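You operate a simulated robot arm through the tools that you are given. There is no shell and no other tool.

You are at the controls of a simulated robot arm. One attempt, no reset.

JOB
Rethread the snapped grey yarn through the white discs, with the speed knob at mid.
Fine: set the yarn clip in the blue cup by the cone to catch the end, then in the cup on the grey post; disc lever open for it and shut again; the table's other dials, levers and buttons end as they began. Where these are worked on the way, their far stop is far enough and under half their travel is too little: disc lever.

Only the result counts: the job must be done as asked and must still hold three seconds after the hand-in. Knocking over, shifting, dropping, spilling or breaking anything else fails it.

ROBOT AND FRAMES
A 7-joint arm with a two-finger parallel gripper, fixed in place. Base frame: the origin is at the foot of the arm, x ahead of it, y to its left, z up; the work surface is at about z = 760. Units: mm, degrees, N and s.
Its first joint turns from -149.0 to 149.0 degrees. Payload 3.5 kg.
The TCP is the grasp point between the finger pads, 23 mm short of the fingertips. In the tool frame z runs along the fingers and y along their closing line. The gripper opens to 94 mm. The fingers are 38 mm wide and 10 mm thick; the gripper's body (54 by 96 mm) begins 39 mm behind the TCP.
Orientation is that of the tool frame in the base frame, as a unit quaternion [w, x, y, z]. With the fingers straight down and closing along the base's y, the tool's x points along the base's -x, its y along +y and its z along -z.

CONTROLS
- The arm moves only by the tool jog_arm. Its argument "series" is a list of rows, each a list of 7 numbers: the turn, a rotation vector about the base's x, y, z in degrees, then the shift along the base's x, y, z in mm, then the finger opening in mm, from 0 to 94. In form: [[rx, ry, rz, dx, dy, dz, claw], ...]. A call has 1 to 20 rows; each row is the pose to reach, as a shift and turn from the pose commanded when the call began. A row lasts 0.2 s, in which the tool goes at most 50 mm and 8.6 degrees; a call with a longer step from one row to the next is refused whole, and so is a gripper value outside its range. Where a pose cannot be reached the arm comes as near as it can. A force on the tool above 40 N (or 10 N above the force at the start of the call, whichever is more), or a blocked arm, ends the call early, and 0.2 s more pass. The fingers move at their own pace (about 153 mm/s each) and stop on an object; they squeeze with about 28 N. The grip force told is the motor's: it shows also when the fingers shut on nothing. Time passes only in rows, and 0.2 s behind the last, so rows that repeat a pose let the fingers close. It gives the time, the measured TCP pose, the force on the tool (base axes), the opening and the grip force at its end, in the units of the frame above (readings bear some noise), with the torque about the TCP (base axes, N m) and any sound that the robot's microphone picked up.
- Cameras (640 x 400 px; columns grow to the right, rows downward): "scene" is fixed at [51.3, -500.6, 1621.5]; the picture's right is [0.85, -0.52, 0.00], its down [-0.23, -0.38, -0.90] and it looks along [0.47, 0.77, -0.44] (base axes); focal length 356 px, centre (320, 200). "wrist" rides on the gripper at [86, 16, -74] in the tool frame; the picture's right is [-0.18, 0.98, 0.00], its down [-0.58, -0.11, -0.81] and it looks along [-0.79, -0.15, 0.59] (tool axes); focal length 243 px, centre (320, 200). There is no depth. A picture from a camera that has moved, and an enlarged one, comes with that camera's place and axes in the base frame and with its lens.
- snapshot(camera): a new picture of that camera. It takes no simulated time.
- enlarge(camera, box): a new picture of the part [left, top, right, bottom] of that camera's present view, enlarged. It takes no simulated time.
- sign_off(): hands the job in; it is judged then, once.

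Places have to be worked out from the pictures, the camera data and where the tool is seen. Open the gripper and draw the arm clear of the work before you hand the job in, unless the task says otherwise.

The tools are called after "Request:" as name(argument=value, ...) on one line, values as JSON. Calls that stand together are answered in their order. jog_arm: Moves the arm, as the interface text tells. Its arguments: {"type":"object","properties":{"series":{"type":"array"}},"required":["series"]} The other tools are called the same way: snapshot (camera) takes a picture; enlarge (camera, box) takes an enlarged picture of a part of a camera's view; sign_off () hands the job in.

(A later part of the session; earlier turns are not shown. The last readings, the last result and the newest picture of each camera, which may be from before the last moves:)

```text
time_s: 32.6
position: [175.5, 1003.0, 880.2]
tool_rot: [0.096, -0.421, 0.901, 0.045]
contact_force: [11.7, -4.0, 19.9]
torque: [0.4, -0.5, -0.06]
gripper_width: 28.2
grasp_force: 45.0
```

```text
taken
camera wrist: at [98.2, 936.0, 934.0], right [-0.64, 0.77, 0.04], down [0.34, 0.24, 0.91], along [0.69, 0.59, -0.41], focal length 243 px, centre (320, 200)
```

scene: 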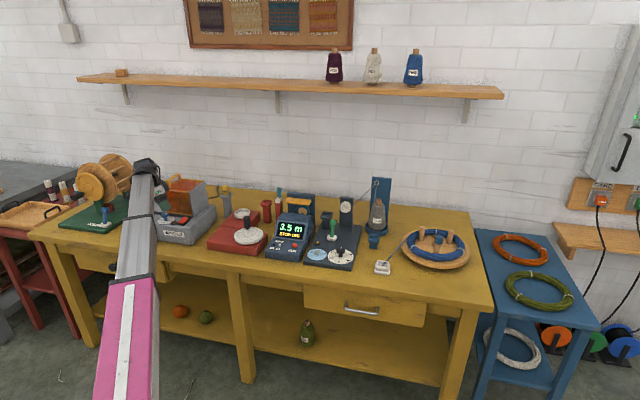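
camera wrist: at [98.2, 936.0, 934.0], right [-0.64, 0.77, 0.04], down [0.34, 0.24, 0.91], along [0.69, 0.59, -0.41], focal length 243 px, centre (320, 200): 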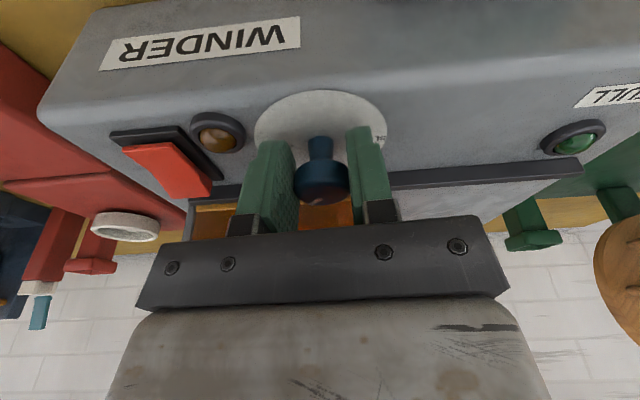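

44° done. I release, lift, and turn back to the start yaw to inspect the pointer before the second stroke.

Request:
jog_arm(series=[[0, 0, 0, 0, 0, 0, 46], [0, 0, 0, 0, 0, 0, 46], [0, 0, 0, 0, 0, 15, 46], [0, 0, 0, 0, 0, 35, 46], [0, 0, 0, 0, 0, 55, 46], [0, 0, -7, -1, 2, 55, 46], [0, 0, -15, -1, 4, 55, 46], [0, 0, -23, -1, 5, 55, 46], [0, 0, -23, -1, 5, 55, 46]])

Request:
enlarge(camera="wrist", box=[220, 0, 440, 200])

```text
time_s: 34.6
position: [176.4, 1008.0, 936.0]
tool_rot: [0.102, -0.233, 0.967, 0.025]
contact_force: [-0.5, -0.3, -0.4]
torque: [-0.01, 0.0, 0.02]
gripper_width: 46.1
grasp_force: 0.1
```

```text
2.00 times, centred on (330, 100) of wrist
camera zoom: at [78.3, 976.6, 988.9], right [-0.29, 0.96, 0.04], down [0.4, 0.08, 0.91], along [0.87, 0.28, -0.41], focal length 485 px, centre (300, 400)
```

zoom: 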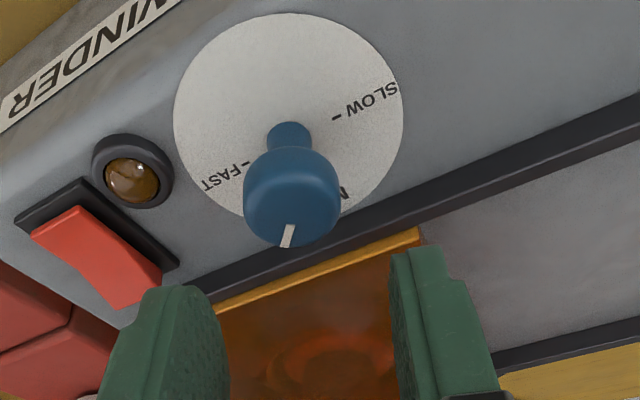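

The pointer moved from −45° to about 0°, so the grip doesn't slip. I turn back 20° more, descend again and grip for the second ~43° stroke.

Request:
jog_arm(series=[[0, 0, -7, -1, 0, 0, 46], [0, 0, -14, -2, -0.3, -5, 46], [0, 0, -20, -3.1, -0.5, -15, 46], [0, 0, -20, -3.1, -0.5, -28, 46], [0, 0, -20, -3.1, -0.5, -42, 46], [0, 0, -20, -3.1, -0.5, -55, 46], [0, 0, -20, -3.1, -0.5, -55, 46], [0, 0, -20, -3.1, -0.5, -55, 34], [0, 0, -20, -3.1, -0.5, -55, 20], [0, 0, -20, -3.1, -0.5, -55, 20], [0, 0, -20, -3.1, -0.5, -55, 20]])

```text
time_s: 37.0
position: [172.7, 1008.6, 877.9]
tool_rot: [0.106, -0.061, 0.992, 0.006]
contact_force: [-0.2, 0.9, -0.4]
torque: [0.03, -0.08, 0.03]
gripper_width: 28.3
grasp_force: 45.1
```

Gripped and centred with no side load. Now the second stroke, +43° around the knob axis.

Request:
jog_arm(series=[[0, 0, 4, 0.1, -0.5, 0, 20], [0, 0, 8, 0.2, -0.96, 0, 20], [0, 0, 14, 0.41, -1.66, 0, 20], [0, 0, 20, 0.71, -2.32, 0, 20], [0, 0, 26, 1.08, -2.96, 0, 20], [0, 0, 32, 1.51, -3.55, 0, 20], [0, 0, 38, 2.0, -4.1, 0, 20], [0, 0, 43, 2.45, -4.5, 0, 20], [0, 0, 43, 2.45, -4.5, 0, 20]])

```text
time_s: 39.0
position: [176.6, 1002.2, 879.3]
tool_rot: [0.095, -0.421, 0.901, 0.043]
contact_force: [3.1, -24.0, -16.1]
torque: [0.15, -0.3, -0.18]
gripper_width: 28.6
grasp_force: 44.8
```

Yaw turned by 43°. I release, lift and look at the pointer.

Request:
jog_arm(series=[[0, 0, 0, 0, 0, 0, 46], [0, 0, 0, 0, 0, 0, 46], [0, 0, 0, 0, 0, 15, 46], [0, 0, 0, 0, 0, 35, 46], [0, 0, 0, -5, -5, 60, 46], [0, 0, 0, -10, -10, 80, 46], [0, 0, 0, -10, -10, 80, 46]])

Request:
enlarge(camera="wrist", box=[240, 30, 400, 150])

```text
time_s: 40.6
position: [163.1, 994.8, 957.1]
tool_rot: [0.096, -0.421, 0.901, 0.045]
contact_force: [-0.8, 0.1, 0.2]
torque: [0.0, -0.04, -0.01]
gripper_width: 46.0
grasp_force: 0.0
```

```text
3.33 times, centred on (320, 90) of wrist
camera zoom: at [86.6, 928.7, 1011.4], right [-0.64, 0.77, 0.04], down [0.34, 0.24, 0.91], along [0.69, 0.59, -0.41], focal length 809 px, centre (320, 567)
```

zoom: 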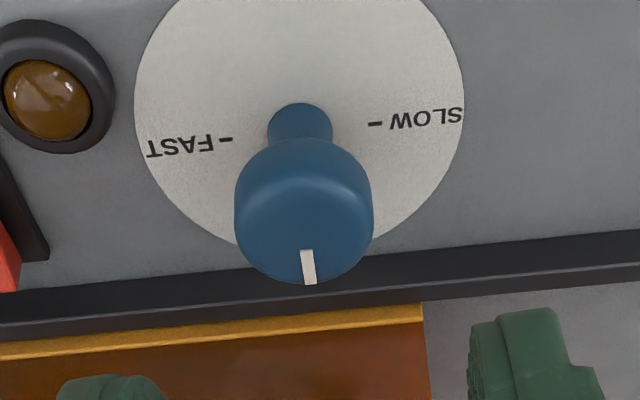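

The speed knob now points exactly at MID. Next the disc lever: I estimate its green knob at ≈ (796, 612, 850) leaning back ~25° from its base at (774, 593, 787). I lift, tilt out and retract before swinging right.

Request:
jog_arm(series=[[0, 0, 0, -2, -8, 20, 60], [3, -2.6, 0, -4, -18, 40, 80], [6, -5.2, 0, -6, -32, 60, 94], [9, -7.8, 0, -8, -50, 80, 94], [12, -10.4, 0, -10, -70, 100, 94], [15, -13, 0, -10, -90, 120, 94], [17, -14.2, 0, -10, -110, 130, 94], [17, -14.2, 0, -10, -110, 130, 94]])

Request:
snapshot(camera="wrist")

```text
time_s: 42.4
position: [156.2, 883.5, 1090.1]
tool_rot: [0.268, -0.404, 0.865, 0.126]
contact_force: [-0.4, 0.3, -0.6]
torque: [0.01, -0.05, 0.02]
gripper_width: 93.8
grasp_force: 0.1
```

```text
taken
camera wrist: at [69.3, 807.3, 1102.9], right [-0.66, 0.75, 0.1], down [0.1, -0.05, 0.99], along [0.75, 0.66, -0.04], focal length 243 px, centre (320, 200)
```

wrist: 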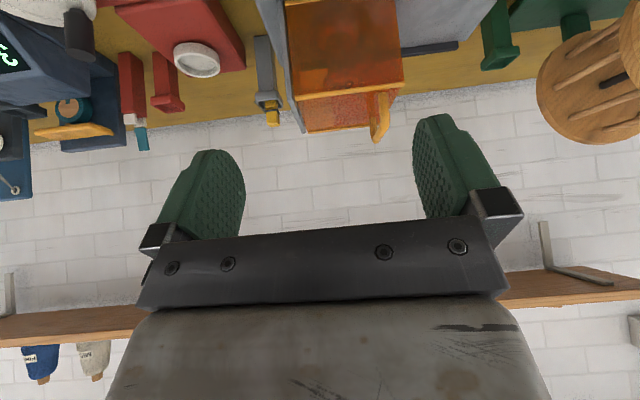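

Request:
enlarge(camera="wrist", box=[230, 20, 310, 140])

Request:
enlarge(camera="wrist", box=[0, 0, 180, 210])

```text
3.33 times, centred on (270, 80) of wrist
camera zoom: at [69.3, 807.3, 1102.9], right [-0.66, 0.75, 0.1], down [0.1, -0.05, 0.99], along [0.75, 0.66, -0.04], focal length 809 px, centre (487, 600)
```

zoom: 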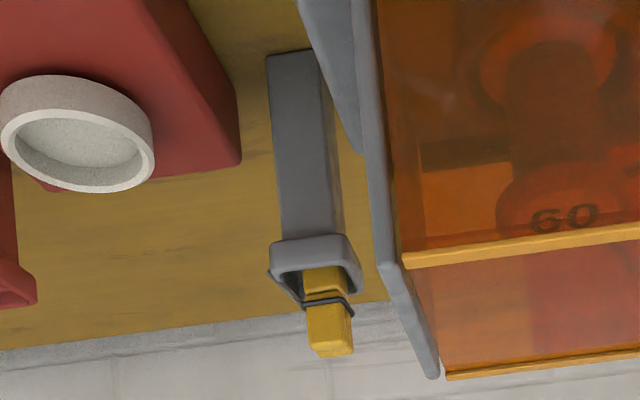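

```text
1.90 times, centred on (90, 105) of wrist
camera zoom: at [69.3, 807.3, 1102.9], right [-0.66, 0.75, 0.1], down [0.1, -0.05, 0.99], along [0.75, 0.66, -0.04], focal length 462 px, centre (758, 381)
```

zoom: 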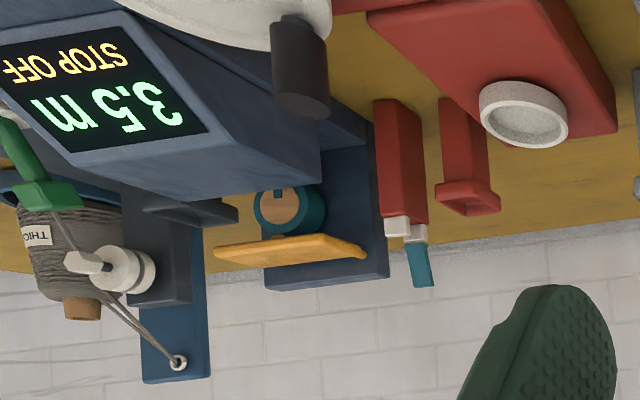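

Clip is seen in the grey-post cup at roughly (478, 1065, top 924). I now swing right at safe height toward the disc lever.

Request:
jog_arm(series=[[0, 0, 0, 15, -9, 0, 94], [0, 0, 0, 40, -25, 0, 94], [0, 0, 0, 75, -46, 0, 94], [0, 0, -1, 112, -69, 0, 94], [0, 0, -1, 150, -93, 0, 94], [0, 0, -2, 188, -116, 0, 94], [0, 0, -2, 226, -140, 0, 94], [0, 0, -3, 264, -163, 0, 94], [0, 0, -3, 302, -187, 0, 94], [0, 0, -4, 340, -210, 0, 94], [0, 0, -4, 378, -234, 0, 94], [0, 0, -5, 416, -257, 0, 94], [0, 0, -5, 454, -281, 0, 94], [0, 0, -6, 492, -304, -10, 94], [0, 0, -6, 527, -326, -20, 94], [0, 0, -6, 552, -341, -30, 94], [0, 0, -6, 565, -349, -40, 94], [0, 0, -6, 565, -349, -40, 94]])

Request:
snapshot(camera="wrist")

Request:
snapshot(camera="scene")

```text
time_s: 46.2
position: [717.8, 536.2, 1049.4]
tool_rot: [0.274, -0.358, 0.886, 0.111]
contact_force: [0.5, -0.9, -0.4]
torque: [0.03, -0.01, -0.01]
gripper_width: 94.0
grasp_force: 0.0
```

```text
taken
camera wrist: at [624.3, 468.9, 1062.4], right [-0.57, 0.81, 0.1], down [0.09, -0.06, 0.99], along [0.81, 0.58, -0.04], focal length 243 px, centre (320, 200)
```

wrist: 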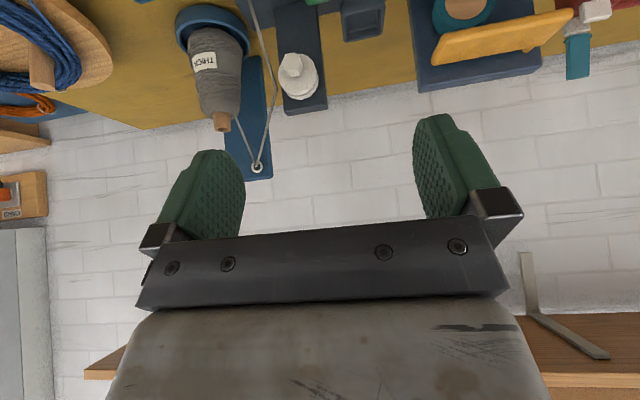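

```text
taken
```

scene: 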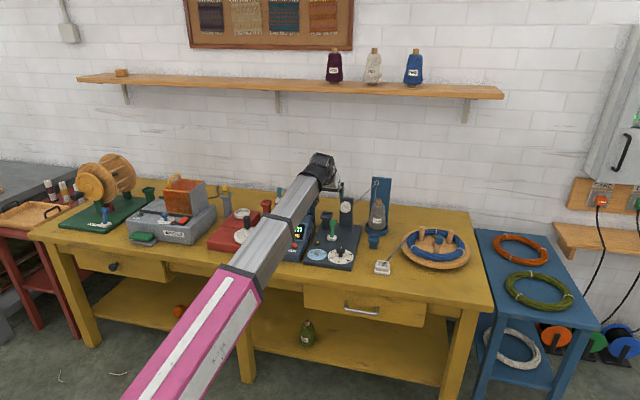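

The camera is too horizontal. I lower the hand and bring tilt back to ~16° to view the tension unit from the front.

Request:
jog_arm(series=[[0, 0, 0, -5, -6, -15, 94], [0, 0, 0, -10, -12, -35, 94], [-2, 2.1, 0, -15, -18, -55, 94], [-4, 4.2, 0, -20, -24, -75, 94], [-7, 7.2, 0, -26, -30, -90, 94], [-10, 10.3, 0, -26, -30, -90, 94], [-12.5, 12.9, 0, -26, -30, -90, 94], [-12.5, 12.9, 0, -26, -30, -90, 94]])

Request:
snapshot(camera="wrist")

```text
time_s: 48.0
position: [691.4, 504.2, 959.8]
tool_rot: [0.132, -0.371, 0.918, 0.053]
contact_force: [-0.2, -0.3, -0.8]
torque: [-0.02, -0.03, -0.02]
gripper_width: 93.9
grasp_force: 0.0
```

```text
taken
camera wrist: at [605.3, 443.2, 1007.5], right [-0.56, 0.83, 0.05], down [0.31, 0.15, 0.94], along [0.77, 0.54, -0.34], focal length 243 px, centre (320, 200)
```

wrist: 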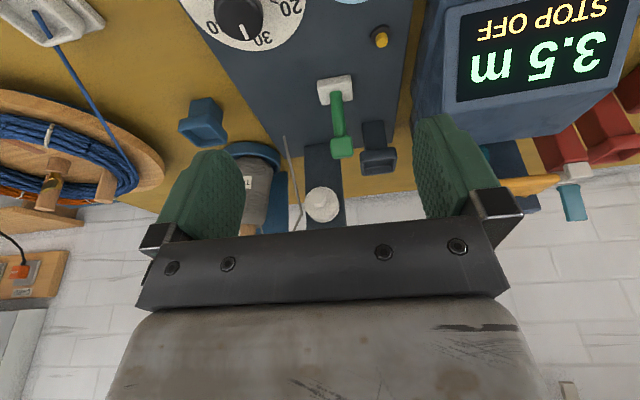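

Good, no contact here, and the lever, discs, slate cup and blue cup are all in view. I enlarge them.

Request:
enlarge(camera="wrist", box=[270, 60, 430, 240])

Request:
enlarge(camera="wrist", box=[150, 70, 310, 240])

```text
2.22 times, centred on (350, 150) of wrist
camera zoom: at [605.3, 443.2, 1007.5], right [-0.56, 0.83, 0.05], down [0.31, 0.15, 0.94], along [0.77, 0.54, -0.34], focal length 539 px, centre (253, 311)
```

zoom: 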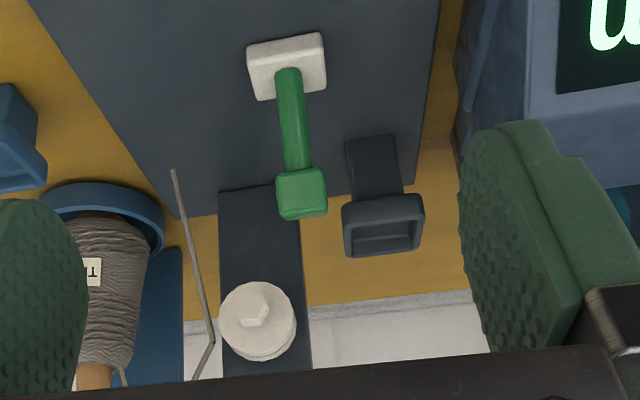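

```text
2.35 times, centred on (230, 155) of wrist
camera zoom: at [605.3, 443.2, 1007.5], right [-0.56, 0.83, 0.05], down [0.31, 0.15, 0.94], along [0.77, 0.54, -0.34], focal length 571 px, centre (532, 306)
```

zoom: 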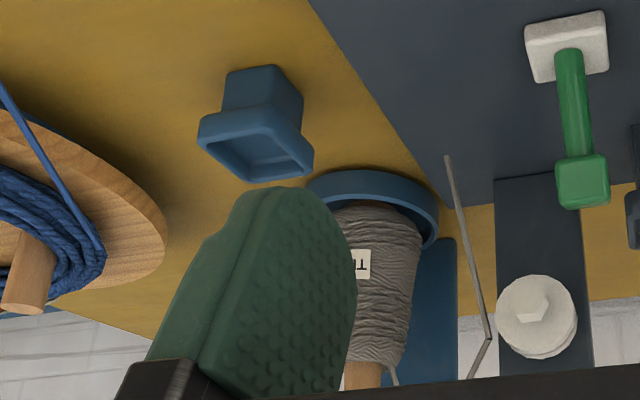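

Triangulation agrees across views: lever knob cube ≈ (796, 613, 849), ~26 mm wide, leaning back 27° toward the wall; discs ≈ (868, 631, 898); blue cup rim ≈ (912, 474, 806). I move to a standoff above the lever knob along the tool axis.

Request:
jog_arm(series=[[0, 0, 0, 15, 16, -5, 80], [0, 0, 0, 33, 35, -12, 70], [0, 0, 0, 52, 55, -20, 60], [0, 0, 0, 70, 74, -28, 60], [0, 0, 0, 84, 89, -32, 60], [0, 0, 0, 88.6, 93.8, -34, 60], [0, 0, 0, 88.6, 93.8, -34, 60]])

Request:
snapshot(camera="wrist")

Request:
enlarge(camera="scene", box=[290, 160, 400, 270])

```text
time_s: 49.6
position: [781.6, 597.4, 926.1]
tool_rot: [0.133, -0.371, 0.918, 0.054]
contact_force: [-0.6, -0.5, -0.1]
torque: [-0.02, 0.0, 0.02]
gripper_width: 59.9
grasp_force: 0.0
```

```text
taken
camera wrist: at [695.1, 536.9, 972.9], right [-0.56, 0.83, 0.05], down [0.31, 0.15, 0.94], along [0.77, 0.54, -0.34], focal length 243 px, centre (320, 200)
```

wrist: 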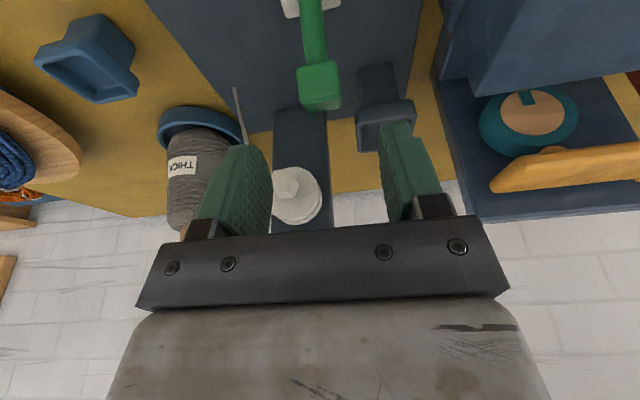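

```text
3.64 times, centred on (345, 215) of scene
camera zoom: at [51.3, -500.6, 1621.5], right [0.85, -0.52, 0.0], down [-0.23, -0.38, -0.9], along [0.47, 0.77, -0.44], focal length 1294 px, centre (229, 146)
```

zoom: 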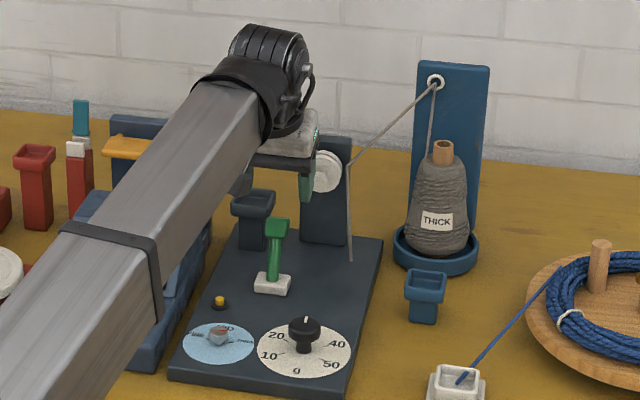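

Knob verified at ≈ (794.5, 611.5, 849), centred between the fingers. I slide down along the tool axis.

Request:
jog_arm(series=[[0, 0, 0, 2, 2, -12, 60], [0, 0, 0, 5, 4.8, -26, 60], [0, 0, 0, 8, 7.6, -40, 60], [0, 0, 0, 10.5, 10.5, -54, 60], [0, 0, 0, 13, 13, -66, 60], [0, 0, 0, 14, 14, -74, 60], [0, 0, 0, 14, 14, -74, 60]])

Request:
snapshot(camera="wrist")

```text
time_s: 51.2
position: [796.2, 613.1, 851.2]
tool_rot: [0.133, -0.372, 0.917, 0.054]
contact_force: [-0.7, -0.9, -0.9]
torque: [0.0, 0.01, 0.01]
gripper_width: 60.1
grasp_force: 0.0
```

```text
taken
camera wrist: at [709.7, 551.8, 897.7], right [-0.56, 0.83, 0.05], down [0.31, 0.15, 0.94], along [0.77, 0.54, -0.34], focal length 243 px, centre (320, 200)
```

wrist: 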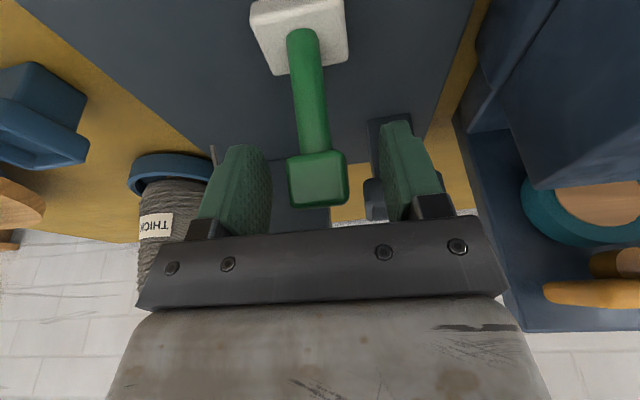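

The lever knob is well between the pads. I close on it.

Request:
jog_arm(series=[[0, 0, 0, 0, 0, 0, 48], [0, 0, 0, 0, 0, 0, 36], [0, 0, 0, 0, 0, 0, 28], [0, 0, 0, 0, 0, 0, 18], [0, 0, 0, 0, 0, 0, 18]])

```text
time_s: 52.4
position: [796.5, 612.6, 850.7]
tool_rot: [0.132, -0.372, 0.917, 0.054]
contact_force: [-2.8, 2.0, -0.5]
torque: [-0.17, -0.2, 1.37]
gripper_width: 26.0
grasp_force: 45.7
```

Gripped at 26 mm. I pull the lever toward the front along its arc, first a small portion to confirm that it moves this way.

Request:
jog_arm(series=[[1.4, -1.4, 0, -2.2, -2.1, 1.2, 18], [2.8, -2.9, 0, -4.3, -4.1, 2.3, 18], [4.2, -4.3, 0, -6.5, -6.2, 3.3, 18], [5.6, -5.8, 0, -8.5, -8.2, 4.3, 18], [5.6, -5.8, 0, -8.5, -8.2, 4.3, 18]])

Request:
snapshot(camera="wrist")

```text
time_s: 53.6
position: [789.3, 605.2, 855.1]
tool_rot: [0.197, -0.366, 0.906, 0.08]
contact_force: [11.8, 11.2, -11.6]
torque: [0.67, -0.98, 1.1]
gripper_width: 25.9
grasp_force: 45.4
```

```text
taken
camera wrist: at [697.4, 540.1, 887.1], right [-0.56, 0.82, 0.08], down [0.22, 0.06, 0.97], along [0.8, 0.57, -0.21], focal length 243 px, centre (320, 200)
```

wrist: 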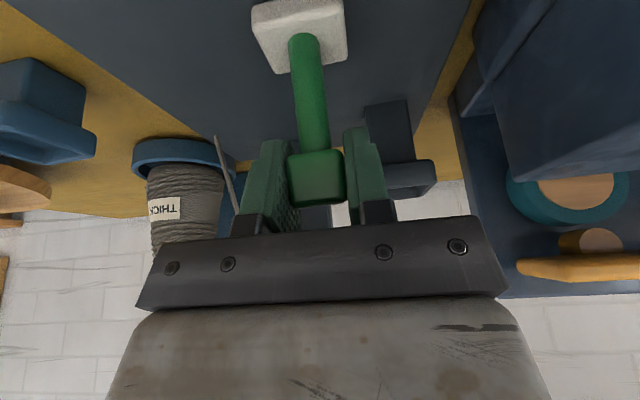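

The lever follows with ~16 N resistance. I continue along the arc past vertical.

Request:
jog_arm(series=[[1, -1, 0, -2.9, -2.8, 0.3, 18], [2, -2.1, 0, -5.8, -5.6, 0.8, 18], [3, -3.1, 0, -8.8, -8.4, 1.1, 18], [4, -4.2, 0, -11.8, -11.3, 1.2, 18], [5, -5.2, 0, -14.8, -14.2, 1.2, 18], [6, -6.2, 0, -17.8, -17.1, 1, 18], [6, -6.2, 0, -17.8, -17.1, 1, 18]])

Request:
snapshot(camera="wrist")

```text
time_s: 55.2
position: [770.7, 587.1, 856.7]
tool_rot: [0.264, -0.36, 0.889, 0.107]
contact_force: [19.1, 5.4, -2.1]
torque: [0.99, -0.39, 1.14]
gripper_width: 26.1
grasp_force: 44.9
```

```text
taken
camera wrist: at [676.5, 519.5, 871.3], right [-0.57, 0.81, 0.1], down [0.11, -0.05, 0.99], along [0.81, 0.58, -0.06], focal length 243 px, centre (320, 200)
```

wrist: 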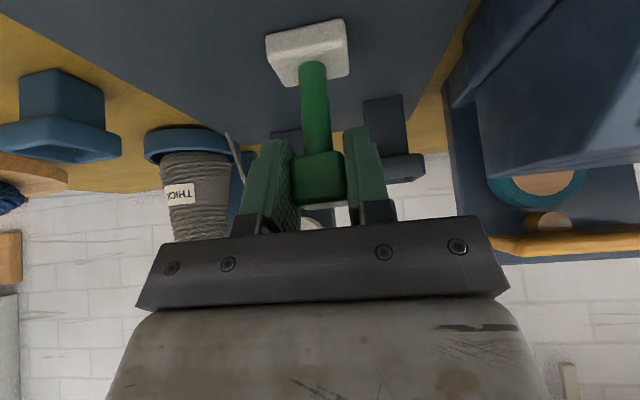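

Request:
jog_arm(series=[[1, -1, 0, -2.9, -2.8, -0.5, 18], [2, -2.1, 0, -5.8, -5.6, -1.2, 18], [3, -3.1, 0, -8.8, -8.4, -2.2, 18], [4, -4.2, 0, -11.8, -11.3, -3.2, 18], [4, -4.2, 0, -14, -13.5, -4.2, 18], [4, -4.2, 0, -14, -13.5, -4.2, 18]])

Request:
snapshot(camera="wrist")

```text
time_s: 56.6
position: [757.2, 573.7, 852.1]
tool_rot: [0.308, -0.354, 0.874, 0.125]
contact_force: [31.4, -3.5, -1.3]
torque: [0.79, -0.72, 0.92]
gripper_width: 26.0
grasp_force: 45.1
```

```text
taken
camera wrist: at [662.8, 506.2, 855.3], right [-0.58, 0.81, 0.11], down [0.04, -0.12, 0.99], along [0.81, 0.58, 0.04], focal length 243 px, centre (320, 200)
```

wrist: 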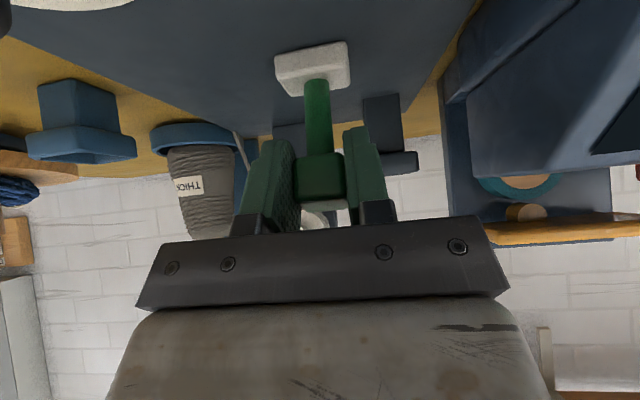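

Lever is now leaning forward ~20°. There is some sideways load, which I relieve while pulling the rest of the way to its stop.

Request:
jog_arm(series=[[0, 0, 0, 1, -1, 0, 18], [0, 0, 0, 0, -2.5, -0.8, 18], [0, 0, 0, -1.5, -4, -1.6, 18], [0, 0, 0, -3, -5.5, -2.6, 18], [0, 0, 0, -4.5, -7, -3.6, 18], [0, 0, 0, -4.5, -7, -3.6, 18]])

Request:
snapshot(camera="wrist")

```text
time_s: 58.0
position: [752.0, 568.7, 849.6]
tool_rot: [0.311, -0.354, 0.873, 0.125]
contact_force: [14.5, 20.1, 15.0]
torque: [0.56, -0.66, 1.02]
gripper_width: 26.0
grasp_force: 44.8
```

```text
taken
camera wrist: at [657.1, 500.1, 852.6], right [-0.58, 0.81, 0.12], down [0.03, -0.12, 0.99], along [0.81, 0.58, 0.04], focal length 243 px, centre (320, 200)
```

wrist: 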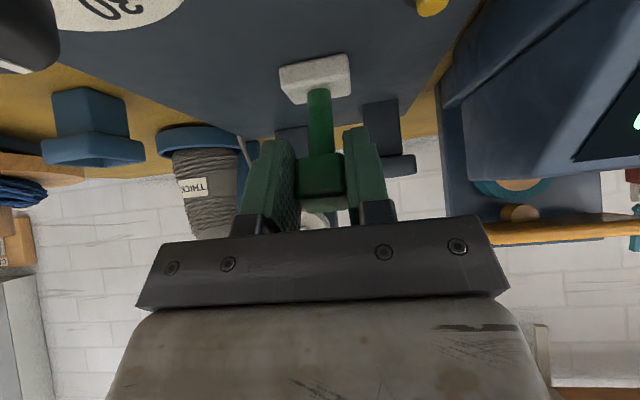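

Request:
jog_arm(series=[[0, 0, 0, -1.5, -1.4, -1.2, 18], [0, 0, 0, -3, -2.8, -2.6, 18], [0, 0, 0, -4.4, -4.2, -4, 18], [0, 0, 0, -4.4, -4.2, -4, 18]])

```text
time_s: 59.0
position: [747.4, 563.9, 846.5]
tool_rot: [0.31, -0.353, 0.874, 0.126]
contact_force: [3.6, 33.5, 21.1]
torque: [0.2, -0.15, 0.8]
gripper_width: 25.7
grasp_force: 45.3
```

Request:
jog_arm(series=[[0, 0, 0, -1, 1, 0, 18], [0, 0, 0, -2.5, -0.4, -1.5, 18], [0, 0, 0, -4, -1.8, -3.2, 18], [0, 0, 0, -5.4, -3.2, -5, 18], [0, 0, 0, -5.4, -3.2, -5, 18]])

```text
time_s: 60.2
position: [743.7, 558.8, 841.6]
tool_rot: [0.31, -0.354, 0.873, 0.126]
contact_force: [6.4, 25.6, 24.5]
torque: [0.32, -0.01, 0.56]
gripper_width: 25.6
grasp_force: 44.8
```

Request:
snapshot(camera="wrist")

Request:
enlarge(camera="scene", box=[280, 170, 380, 270])

```text
taken
camera wrist: at [648.1, 491.4, 843.8], right [-0.58, 0.81, 0.12], down [0.03, -0.12, 0.99], along [0.81, 0.58, 0.04], focal length 243 px, centre (320, 200)
```

wrist: 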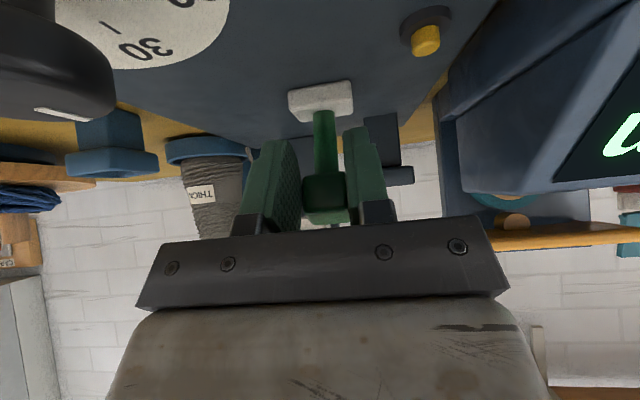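

```text
4.00 times, centred on (330, 220) of scene
camera zoom: at [51.3, -500.6, 1621.5], right [0.85, -0.52, 0.0], down [-0.23, -0.38, -0.9], along [0.47, 0.77, -0.44], focal length 1424 px, centre (280, 120)
```

zoom: 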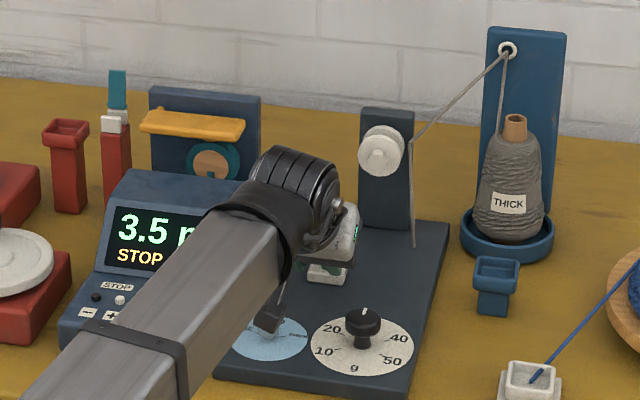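

The camera housing on my wrist is getting near the selector dial, so I release, reduce the tilt by ~15° about the TCP (raising the camera), and look at the lever.

Request:
jog_arm(series=[[0, 0, 0, 0, 0, 0, 46], [0, 0, 0, 0, 0, 0, 46], [-2.5, 2.6, 0, 0, 0, 1, 46], [-5, 5.2, 0, 0, 0, 2, 46], [-7.5, 7.8, 0, 0, 0, 3, 46], [-10.5, 10.8, 0, 0, 0, 4, 46], [-13.9, 14.4, 0, 0, 0, 4, 46], [-13.9, 14.4, 0, 0, 0, 4, 46]])

Request:
snapshot(camera="wrist")

```text
time_s: 62.0
position: [741.5, 559.9, 845.0]
tool_rot: [0.151, -0.371, 0.914, 0.061]
contact_force: [-0.1, -0.4, -0.3]
torque: [0.0, -0.02, 0.02]
gripper_width: 46.2
grasp_force: 0.0
```

```text
taken
camera wrist: at [652.7, 497.3, 886.6], right [-0.56, 0.83, 0.06], down [0.28, 0.12, 0.95], along [0.78, 0.55, -0.3], focal length 243 px, centre (320, 200)
```

wrist: 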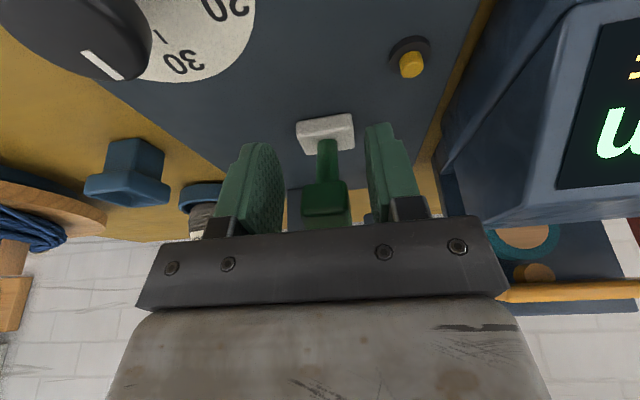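

The lever holds its position when released. I grip again at the smaller tilt and pull further to find the stop.

Request:
jog_arm(series=[[0, 0, 0, 0, 0, 0, 34], [0, 0, 0, 0, 0, 0, 18], [0, 0, 0, 0, 0, 0, 18], [0, 0, 0, -2, -1.9, -1.6, 18], [0, 0, 0, -4, -3.8, -3.4, 18], [0, 0, 0, -6, -5.7, -5.4, 18], [0, 0, 0, -7.5, -7.2, -7.2, 18], [0, 0, 0, -7.5, -7.2, -7.2, 18]])

Request:
snapshot(camera="wrist")

```text
time_s: 63.8
position: [733.1, 551.9, 836.4]
tool_rot: [0.151, -0.371, 0.914, 0.061]
contact_force: [-0.2, 0.5, -0.4]
torque: [0.02, 0.0, 0.04]
gripper_width: 17.8
grasp_force: 0.1
```

```text
taken
camera wrist: at [644.2, 490.1, 878.8], right [-0.56, 0.83, 0.06], down [0.28, 0.12, 0.95], along [0.78, 0.55, -0.31], focal length 243 px, centre (320, 200)
```

wrist: 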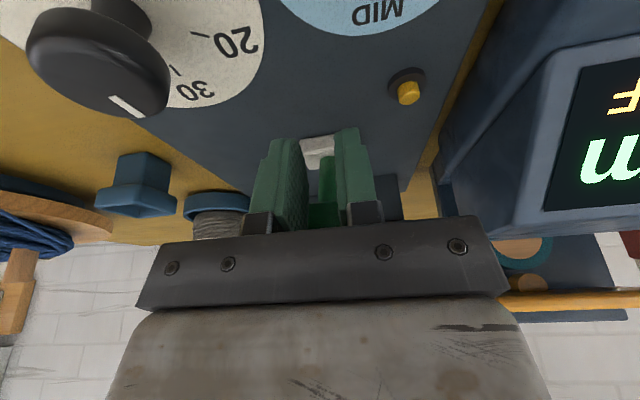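

The fingers closed past the cube, so the pads had slid off while the lever was already at (or near) its stop. I open, back off upward along the tool axis, and measure the lever's angle.

Request:
jog_arm(series=[[0, 0, 0, -3, -3, 2, 30], [0, 0, 0, -6, -6, 6, 46], [0, 0, 0, -12, -12, 16, 60], [0, 0, 0, -20, -20, 35, 60], [0, 0, 0, -28, -28, 60, 60], [0, 0, 0, -34, -34, 85, 60], [0, 0, 0, -34, -34, 85, 60]])

Request:
snapshot(camera="wrist")

Request:
enlarge(camera="scene", box=[280, 170, 380, 270])

```text
time_s: 65.4
position: [701.0, 518.4, 921.4]
tool_rot: [0.153, -0.37, 0.914, 0.062]
contact_force: [-0.3, 0.4, 0.6]
torque: [-0.02, -0.03, 0.02]
gripper_width: 59.9
grasp_force: 0.0
```

```text
taken
camera wrist: at [612.6, 456.0, 962.7], right [-0.56, 0.83, 0.06], down [0.28, 0.12, 0.95], along [0.78, 0.55, -0.3], focal length 243 px, centre (320, 200)
```

wrist: 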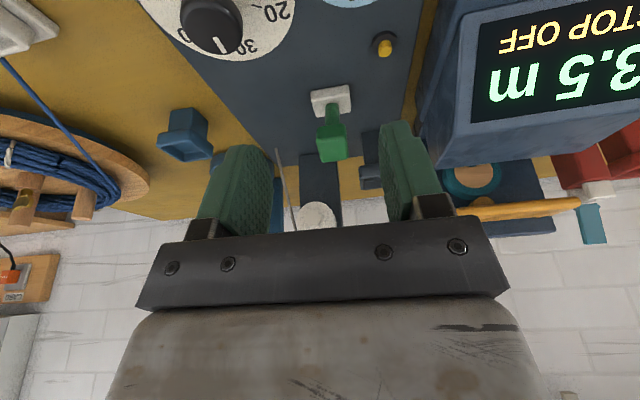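

```text
4.00 times, centred on (330, 220) of scene
camera zoom: at [51.3, -500.6, 1621.5], right [0.85, -0.52, 0.0], down [-0.23, -0.38, -0.9], along [0.47, 0.77, -0.44], focal length 1424 px, centre (280, 120)
```

zoom: 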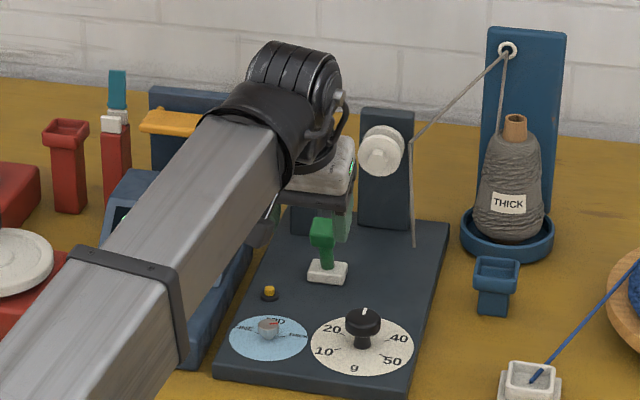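

The lever now leans forward about 20°. I check the discs for a visible opening.

Request:
enlarge(camera="scene", box=[325, 190, 365, 240])

Request:
enlarge(camera="wrist", box=[260, 70, 400, 240])

```text
8.00 times, centred on (345, 215) of scene
camera zoom: at [51.3, -500.6, 1621.5], right [0.85, -0.52, 0.0], down [-0.23, -0.38, -0.9], along [0.47, 0.77, -0.44], focal length 2847 px, centre (120, 80)
```

zoom: 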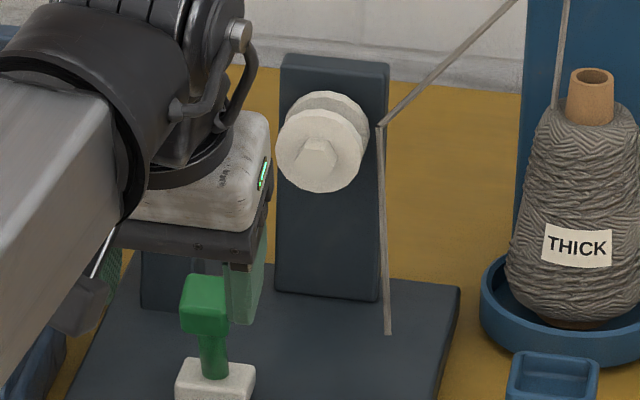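

```text
2.35 times, centred on (330, 155) of wrist
camera zoom: at [612.6, 456.0, 962.7], right [-0.56, 0.83, 0.06], down [0.28, 0.12, 0.95], along [0.78, 0.55, -0.3], focal length 571 px, centre (296, 306)
```

zoom: 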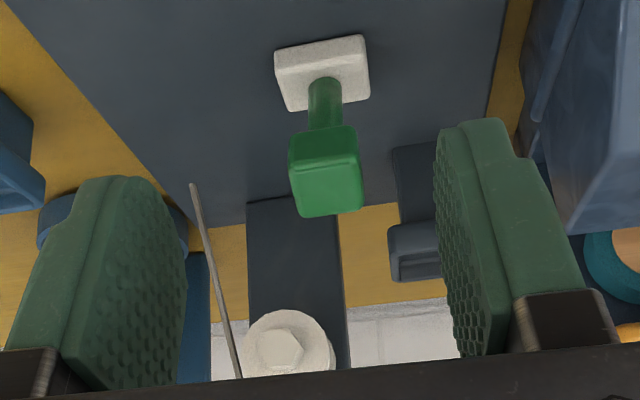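

The discs have visibly parted. To be sure the lever is at its far stop, I'll push it from behind with closed fingers: first go up and over, then down behind the cube.

Request:
jog_arm(series=[[0, 0, 0, 10, 10, 2, 40], [0, 0, 0, 25, 25, 4, 20], [0, 0, 0, 42, 42, 4, 4], [0, 0, 0, 58, 58, 0, 0], [0, 0, 0, 70, 70.5, -9, 0], [0, 0, 0, 70, 70.5, -9, 0]])

Request:
snapshot(camera="wrist")

```text
time_s: 66.8
position: [771.2, 584.7, 911.3]
tool_rot: [0.152, -0.37, 0.914, 0.062]
contact_force: [0.3, 0.4, -0.5]
torque: [0.01, 0.01, 0.05]
gripper_width: 0.0
grasp_force: 27.7
```

```text
taken
camera wrist: at [682.1, 523.3, 953.3], right [-0.56, 0.83, 0.06], down [0.28, 0.12, 0.95], along [0.78, 0.55, -0.3], focal length 243 px, centre (320, 200)
```

wrist: 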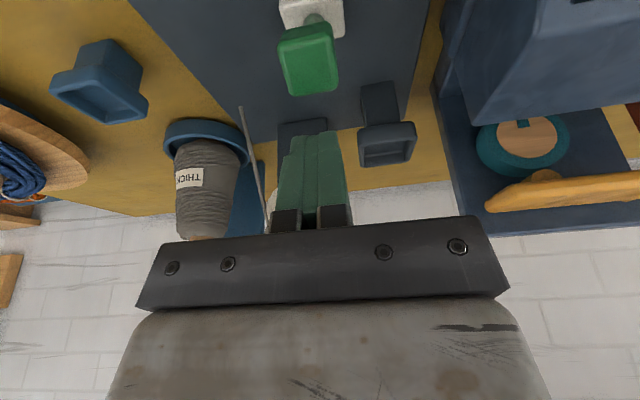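

I slide down behind the cube along the tool axis, fingers closed.

Request:
jog_arm(series=[[0, 0, 0, 4, 7, -5, 0], [0, 0, 0, 7, 10.5, -16, 0], [0, 0, 0, 10, 13.5, -28, 0], [0, 0, 0, 13, 16.5, -40, 0], [0, 0, 0, 15.8, 19.3, -52, 0], [0, 0, 0, 16.5, 19.8, -58, 0], [0, 0, 0, 16.5, 19.8, -58, 0]])

Request:
snapshot(camera="wrist")

```text
time_s: 68.4
position: [787.5, 608.8, 855.2]
tool_rot: [0.152, -0.371, 0.914, 0.062]
contact_force: [0.2, -0.6, 0.2]
torque: [0.01, -0.02, -0.04]
gripper_width: 0.0
grasp_force: 27.6
```

```text
taken
camera wrist: at [698.9, 546.0, 896.9], right [-0.56, 0.83, 0.06], down [0.28, 0.12, 0.95], along [0.78, 0.55, -0.3], focal length 243 px, centre (320, 200)
```

wrist: 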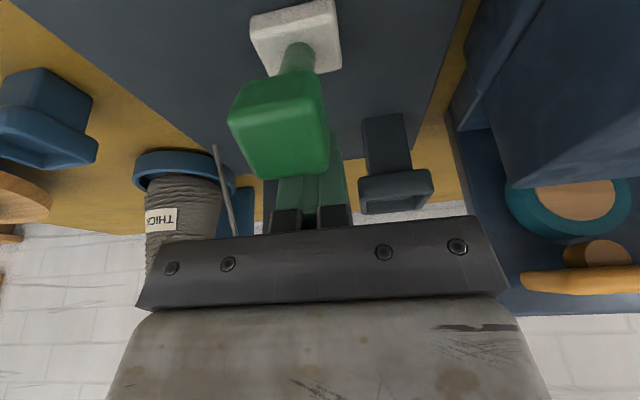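

The fingers are behind the cube. I pull toward the front in small steps until the force shows contact/stop.

Request:
jog_arm(series=[[0, 0, 0, -1.4, -2, 0, 0], [0, 0, 0, -2.9, -4, 0, 0], [0, 0, 0, -4.3, -5.7, 0, 0], [0, 0, 0, -5.8, -7.2, 0, 0], [0, 0, 0, -7.2, -8.6, 0, 0], [0, 0, 0, -8.7, -10, 0, 0], [0, 0, 0, -10.1, -11.4, 0, 0], [0, 0, 0, -10.1, -11.4, 0, 0]])

```text
time_s: 69.9
position: [782.5, 602.4, 855.5]
tool_rot: [0.158, -0.371, 0.913, 0.064]
contact_force: [9.8, 10.0, 1.3]
torque: [0.01, -0.04, 0.11]
gripper_width: 0.0
grasp_force: 28.0
stopped in row 7: the force on the tool passed its limit at 43 N (the readings are from after the stop); the commanded pose is now the measured one
```

Force shot to 43 N with no further lever movement, so the lever is at its far (open) stop. I back off from it and rise.

Request:
jog_arm(series=[[0, 0, 0, 4, 4, 0, 0], [0, 0, 0, 5, 5, 6, 0], [0, 0, 0, 3, 3, 20, 0], [0, 0, 0, 0, 0, 36, 10], [0, 0, 0, -3, -3, 54, 30], [0, 0, 0, -6, -6, 75, 50], [0, 0, 0, -10, -10, 100, 70], [0, 0, 0, -30, -30, 130, 94], [0, 0, 0, -50, -50, 160, 94], [0, 0, 0, -50, -50, 160, 94]])

Request:
enlarge(camera="scene", box=[290, 180, 390, 270])

Request:
snapshot(camera="wrist")

```text
time_s: 72.1
position: [731.3, 551.9, 1017.9]
tool_rot: [0.155, -0.37, 0.914, 0.062]
contact_force: [-0.9, 0.0, 1.2]
torque: [-0.02, 0.01, 0.03]
gripper_width: 94.0
grasp_force: 0.0
```

```text
4.44 times, centred on (340, 225) of scene
camera zoom: at [51.3, -500.6, 1621.5], right [0.85, -0.52, 0.0], down [-0.23, -0.38, -0.9], along [0.47, 0.77, -0.44], focal length 1582 px, centre (231, 89)
```

zoom: 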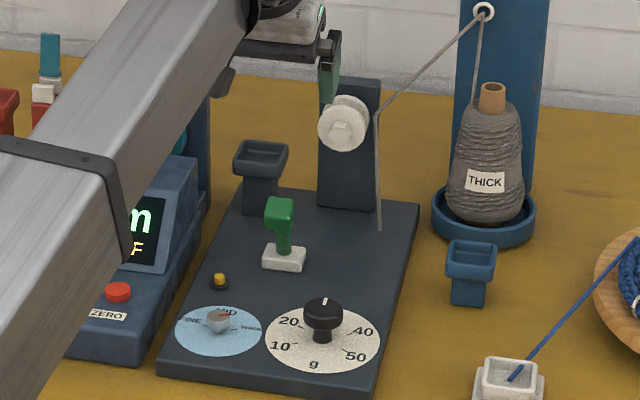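

```text
taken
camera wrist: at [643.3, 490.8, 1059.3], right [-0.56, 0.83, 0.06], down [0.28, 0.12, 0.95], along [0.78, 0.55, -0.3], focal length 243 px, centre (320, 200)
```

wrist: 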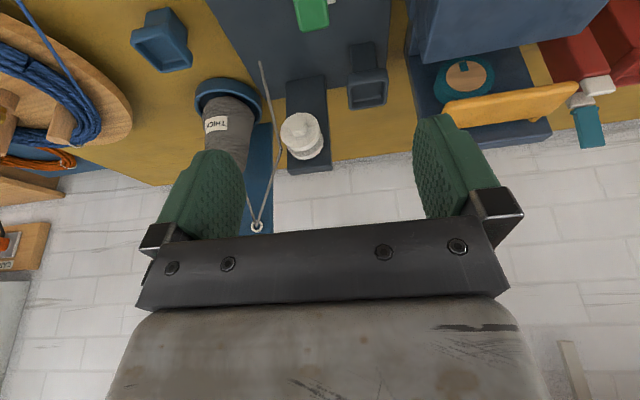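

Lever open, discs parted. Now I travel left along the bench at z ≈ 1060 to look closely at the yarn clip.

Request:
jog_arm(series=[[1, -1, 0, -5, 5, 15, 94], [2, -2.1, 0, -20, 21, 30, 94], [3, -3.1, 0, -45, 47, 42, 94], [4, -4.2, 0, -72, 75, 42, 94], [5, -5.2, 0, -100, 104, 42, 94], [5.5, -5.7, 0, -128, 133, 42, 94], [5.5, -5.7, 0, -156, 162, 42, 94], [5.5, -5.7, 0, -184, 192, 42, 94], [5.5, -5.7, 0, -212, 221, 42, 94], [5.5, -5.7, 0, -240, 250, 42, 94], [5.5, -5.7, 0, -268, 280, 42, 94], [5.5, -5.7, 0, -296, 309, 42, 94], [5.5, -5.7, 0, -324, 338, 42, 94], [5.5, -5.7, 0, -350, 366, 42, 94], [5.5, -5.7, 0, -370, 386, 42, 94], [5.5, -5.7, 0, -377, 394, 42, 94], [5.5, -5.7, 0, -377, 394, 42, 94]])

Request:
snapshot(camera="wrist")

```text
time_s: 75.7
position: [355.2, 946.8, 1057.4]
tool_rot: [0.219, -0.365, 0.901, 0.088]
contact_force: [-0.5, -0.3, -0.1]
torque: [-0.01, 0.02, -0.04]
gripper_width: 94.0
grasp_force: 0.0
```

```text
taken
camera wrist: at [262.0, 880.3, 1083.7], right [-0.57, 0.82, 0.08], down [0.18, 0.03, 0.98], along [0.8, 0.57, -0.16], focal length 243 px, centre (320, 200)
```

wrist: 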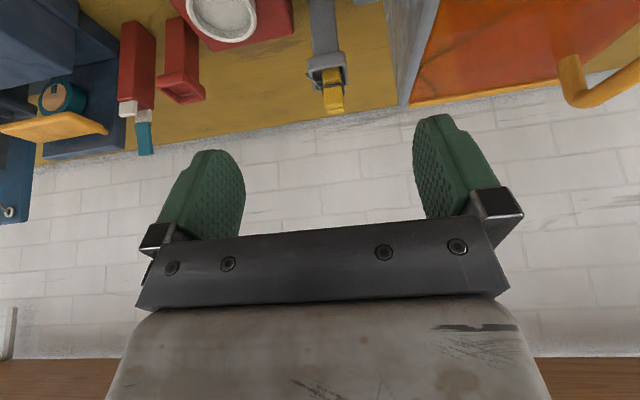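

Request:
enlarge(camera="wrist", box=[270, 0, 430, 120])

```text
3.33 times, centred on (350, 60) of wrist
camera zoom: at [262.0, 880.3, 1083.7], right [-0.57, 0.82, 0.08], down [0.18, 0.03, 0.98], along [0.8, 0.57, -0.16], focal length 809 px, centre (220, 667)
```

zoom: 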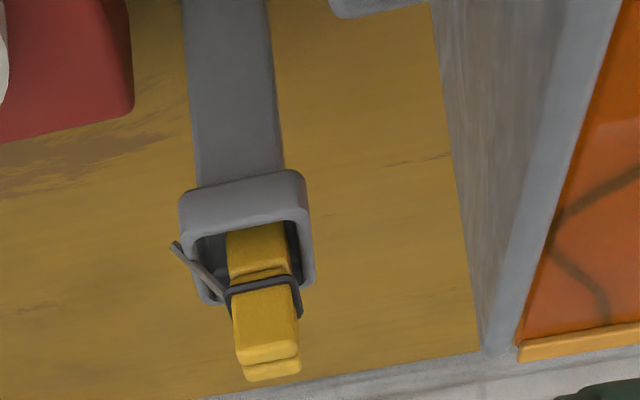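

Lid side plate's top corner triangulates to (377, 1058, 974.5), leaving ~60 mm to the clip axis – enough for the hand. I move closer with a smaller opening to locate the clip precisely.

Request:
jog_arm(series=[[0, 0, 0, 5, 5, -5, 80], [-1.5, 1.6, 0, 14, 14, -18, 65], [-3, 3.1, 0, 25, 25, -34, 60], [-4.5, 4.7, 0, 36, 36, -50, 60], [-6, 6.3, 0, 46, 46, -64, 60], [-7.6, 7.9, 0, 51.3, 52, -72, 60], [-7.6, 7.9, 0, 51.3, 52, -72, 60]])

Request:
snapshot(camera="wrist")

Request:
enlarge(camera="wrist", box=[240, 0, 400, 200])

```text
time_s: 77.3
position: [405.0, 995.7, 986.9]
tool_rot: [0.132, -0.372, 0.917, 0.053]
contact_force: [-0.3, 0.9, 0.6]
torque: [-0.01, 0.01, -0.01]
gripper_width: 60.1
grasp_force: 0.0
```

```text
taken
camera wrist: at [317.7, 935.3, 1033.9], right [-0.56, 0.83, 0.05], down [0.31, 0.15, 0.94], along [0.77, 0.54, -0.35], focal length 243 px, centre (320, 200)
```

wrist: 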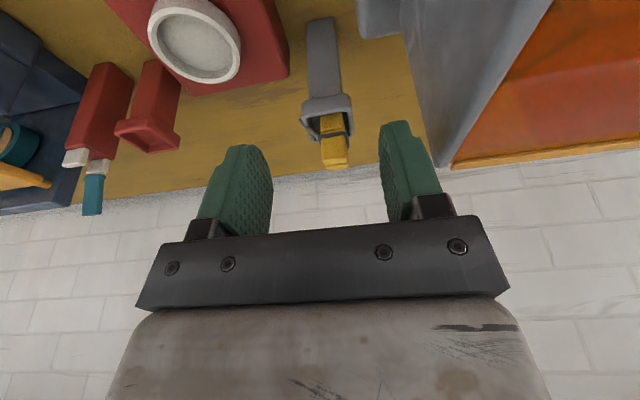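

```text
2.00 times, centred on (320, 100) of wrist
camera zoom: at [317.7, 935.3, 1033.9], right [-0.56, 0.83, 0.05], down [0.31, 0.15, 0.94], along [0.77, 0.54, -0.35], focal length 485 px, centre (320, 400)
```

zoom: 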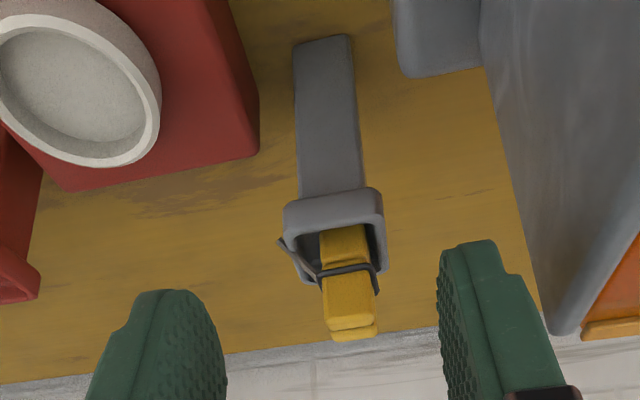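

The post foot and rim give the clip's axis at ≈ (470, 1060), rim z ≈ 879, clip top z ≈ 928, ~24 mm wide. I go to a standoff along the tool axis with slightly more tilt (for reach).

Request:
jog_arm(series=[[1, -1, 0, 8, 8, 0, 60], [2, -2.1, 0, 17, 17, -2, 60], [3.5, -3.6, 0, 27, 27, -4, 60], [5, -5.1, 0, 37, 37, -6, 60], [5.7, -5.9, 0, 44.5, 44.6, -8, 60], [5.7, -5.9, 0, 44.5, 44.6, -8, 60]])

Request:
snapshot(camera="wrist")

Request:
enlarge(camera="wrist", box=[240, 0, 400, 200])

```text
time_s: 78.7
position: [448.2, 1041.0, 978.4]
tool_rot: [0.197, -0.366, 0.906, 0.079]
contact_force: [-0.1, 0.4, 0.5]
torque: [-0.01, -0.01, -0.03]
gripper_width: 59.8
grasp_force: 0.1
```

```text
taken
camera wrist: at [357.8, 976.3, 1009.4], right [-0.56, 0.82, 0.08], down [0.21, 0.06, 0.97], along [0.8, 0.57, -0.21], focal length 243 px, centre (320, 200)
```

wrist: 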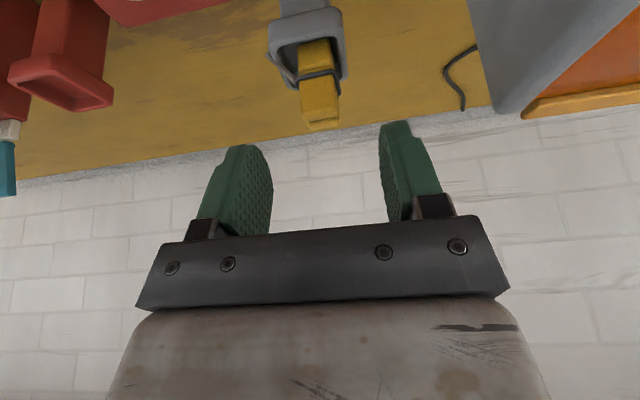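

```text
2.00 times, centred on (320, 100) of wrist
camera zoom: at [357.8, 976.3, 1009.4], right [-0.56, 0.82, 0.08], down [0.21, 0.06, 0.97], along [0.8, 0.57, -0.21], focal length 485 px, centre (320, 400)
```

zoom: 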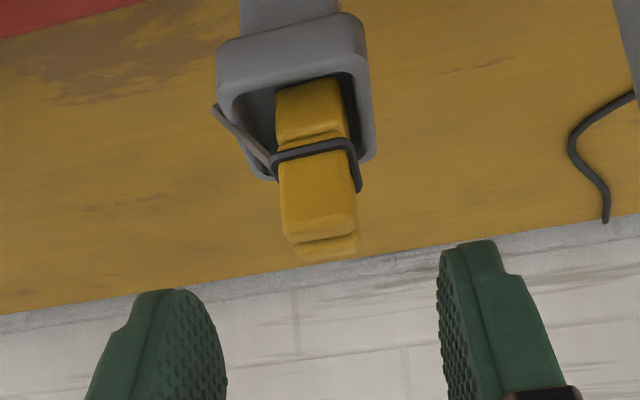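

Clip position confirmed: (469.5, 1060.5), top z ≈ 929. I descend along the tool axis so the pads straddle it, tips staying above the rim.

Request:
jog_arm(series=[[0, 0, 0, 3, 2.8, -9, 60], [0, 0, 0, 7, 6.4, -21, 60], [0, 0, 0, 11, 10, -33, 60], [0, 0, 0, 15, 13.7, -45, 60], [0, 0, 0, 19, 17.4, -56, 60], [0, 0, 0, 21.3, 19.5, -63, 60], [0, 0, 0, 21.3, 19.5, -63, 60]])

Request:
snapshot(camera="wrist")

Request:
enlarge(camera="scene", box=[180, 150, 280, 250])

```text
time_s: 80.3
position: [469.6, 1060.2, 915.6]
tool_rot: [0.197, -0.366, 0.906, 0.079]
contact_force: [0.1, -0.1, -0.3]
torque: [-0.03, -0.03, -0.01]
gripper_width: 59.8
grasp_force: 0.1
```

```text
taken
camera wrist: at [379.5, 995.7, 946.9], right [-0.56, 0.82, 0.08], down [0.22, 0.06, 0.97], along [0.8, 0.57, -0.21], focal length 243 px, centre (320, 200)
```

wrist: 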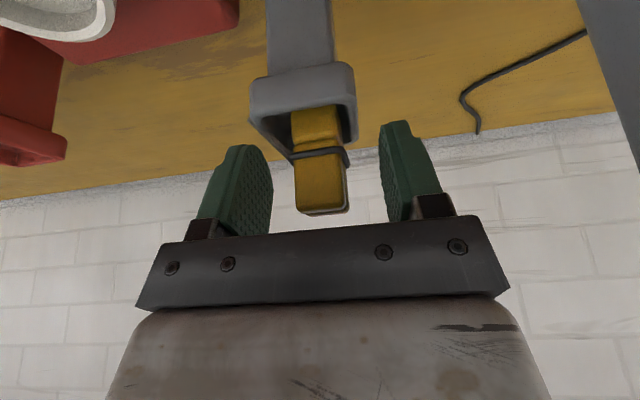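

```text
4.00 times, centred on (230, 200) of scene
camera zoom: at [51.3, -500.6, 1621.5], right [0.85, -0.52, 0.0], down [-0.23, -0.38, -0.9], along [0.47, 0.77, -0.44], focal length 1424 px, centre (680, 200)
```

zoom: 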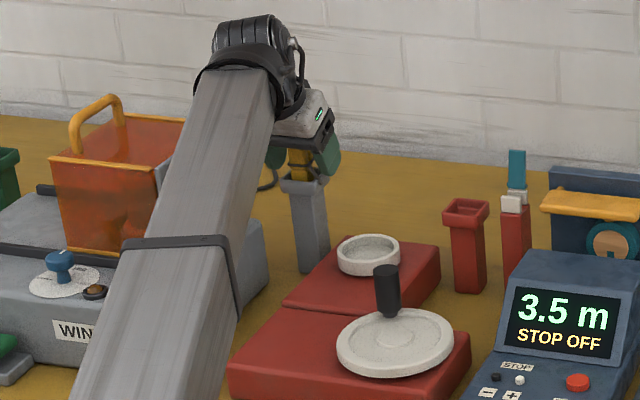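

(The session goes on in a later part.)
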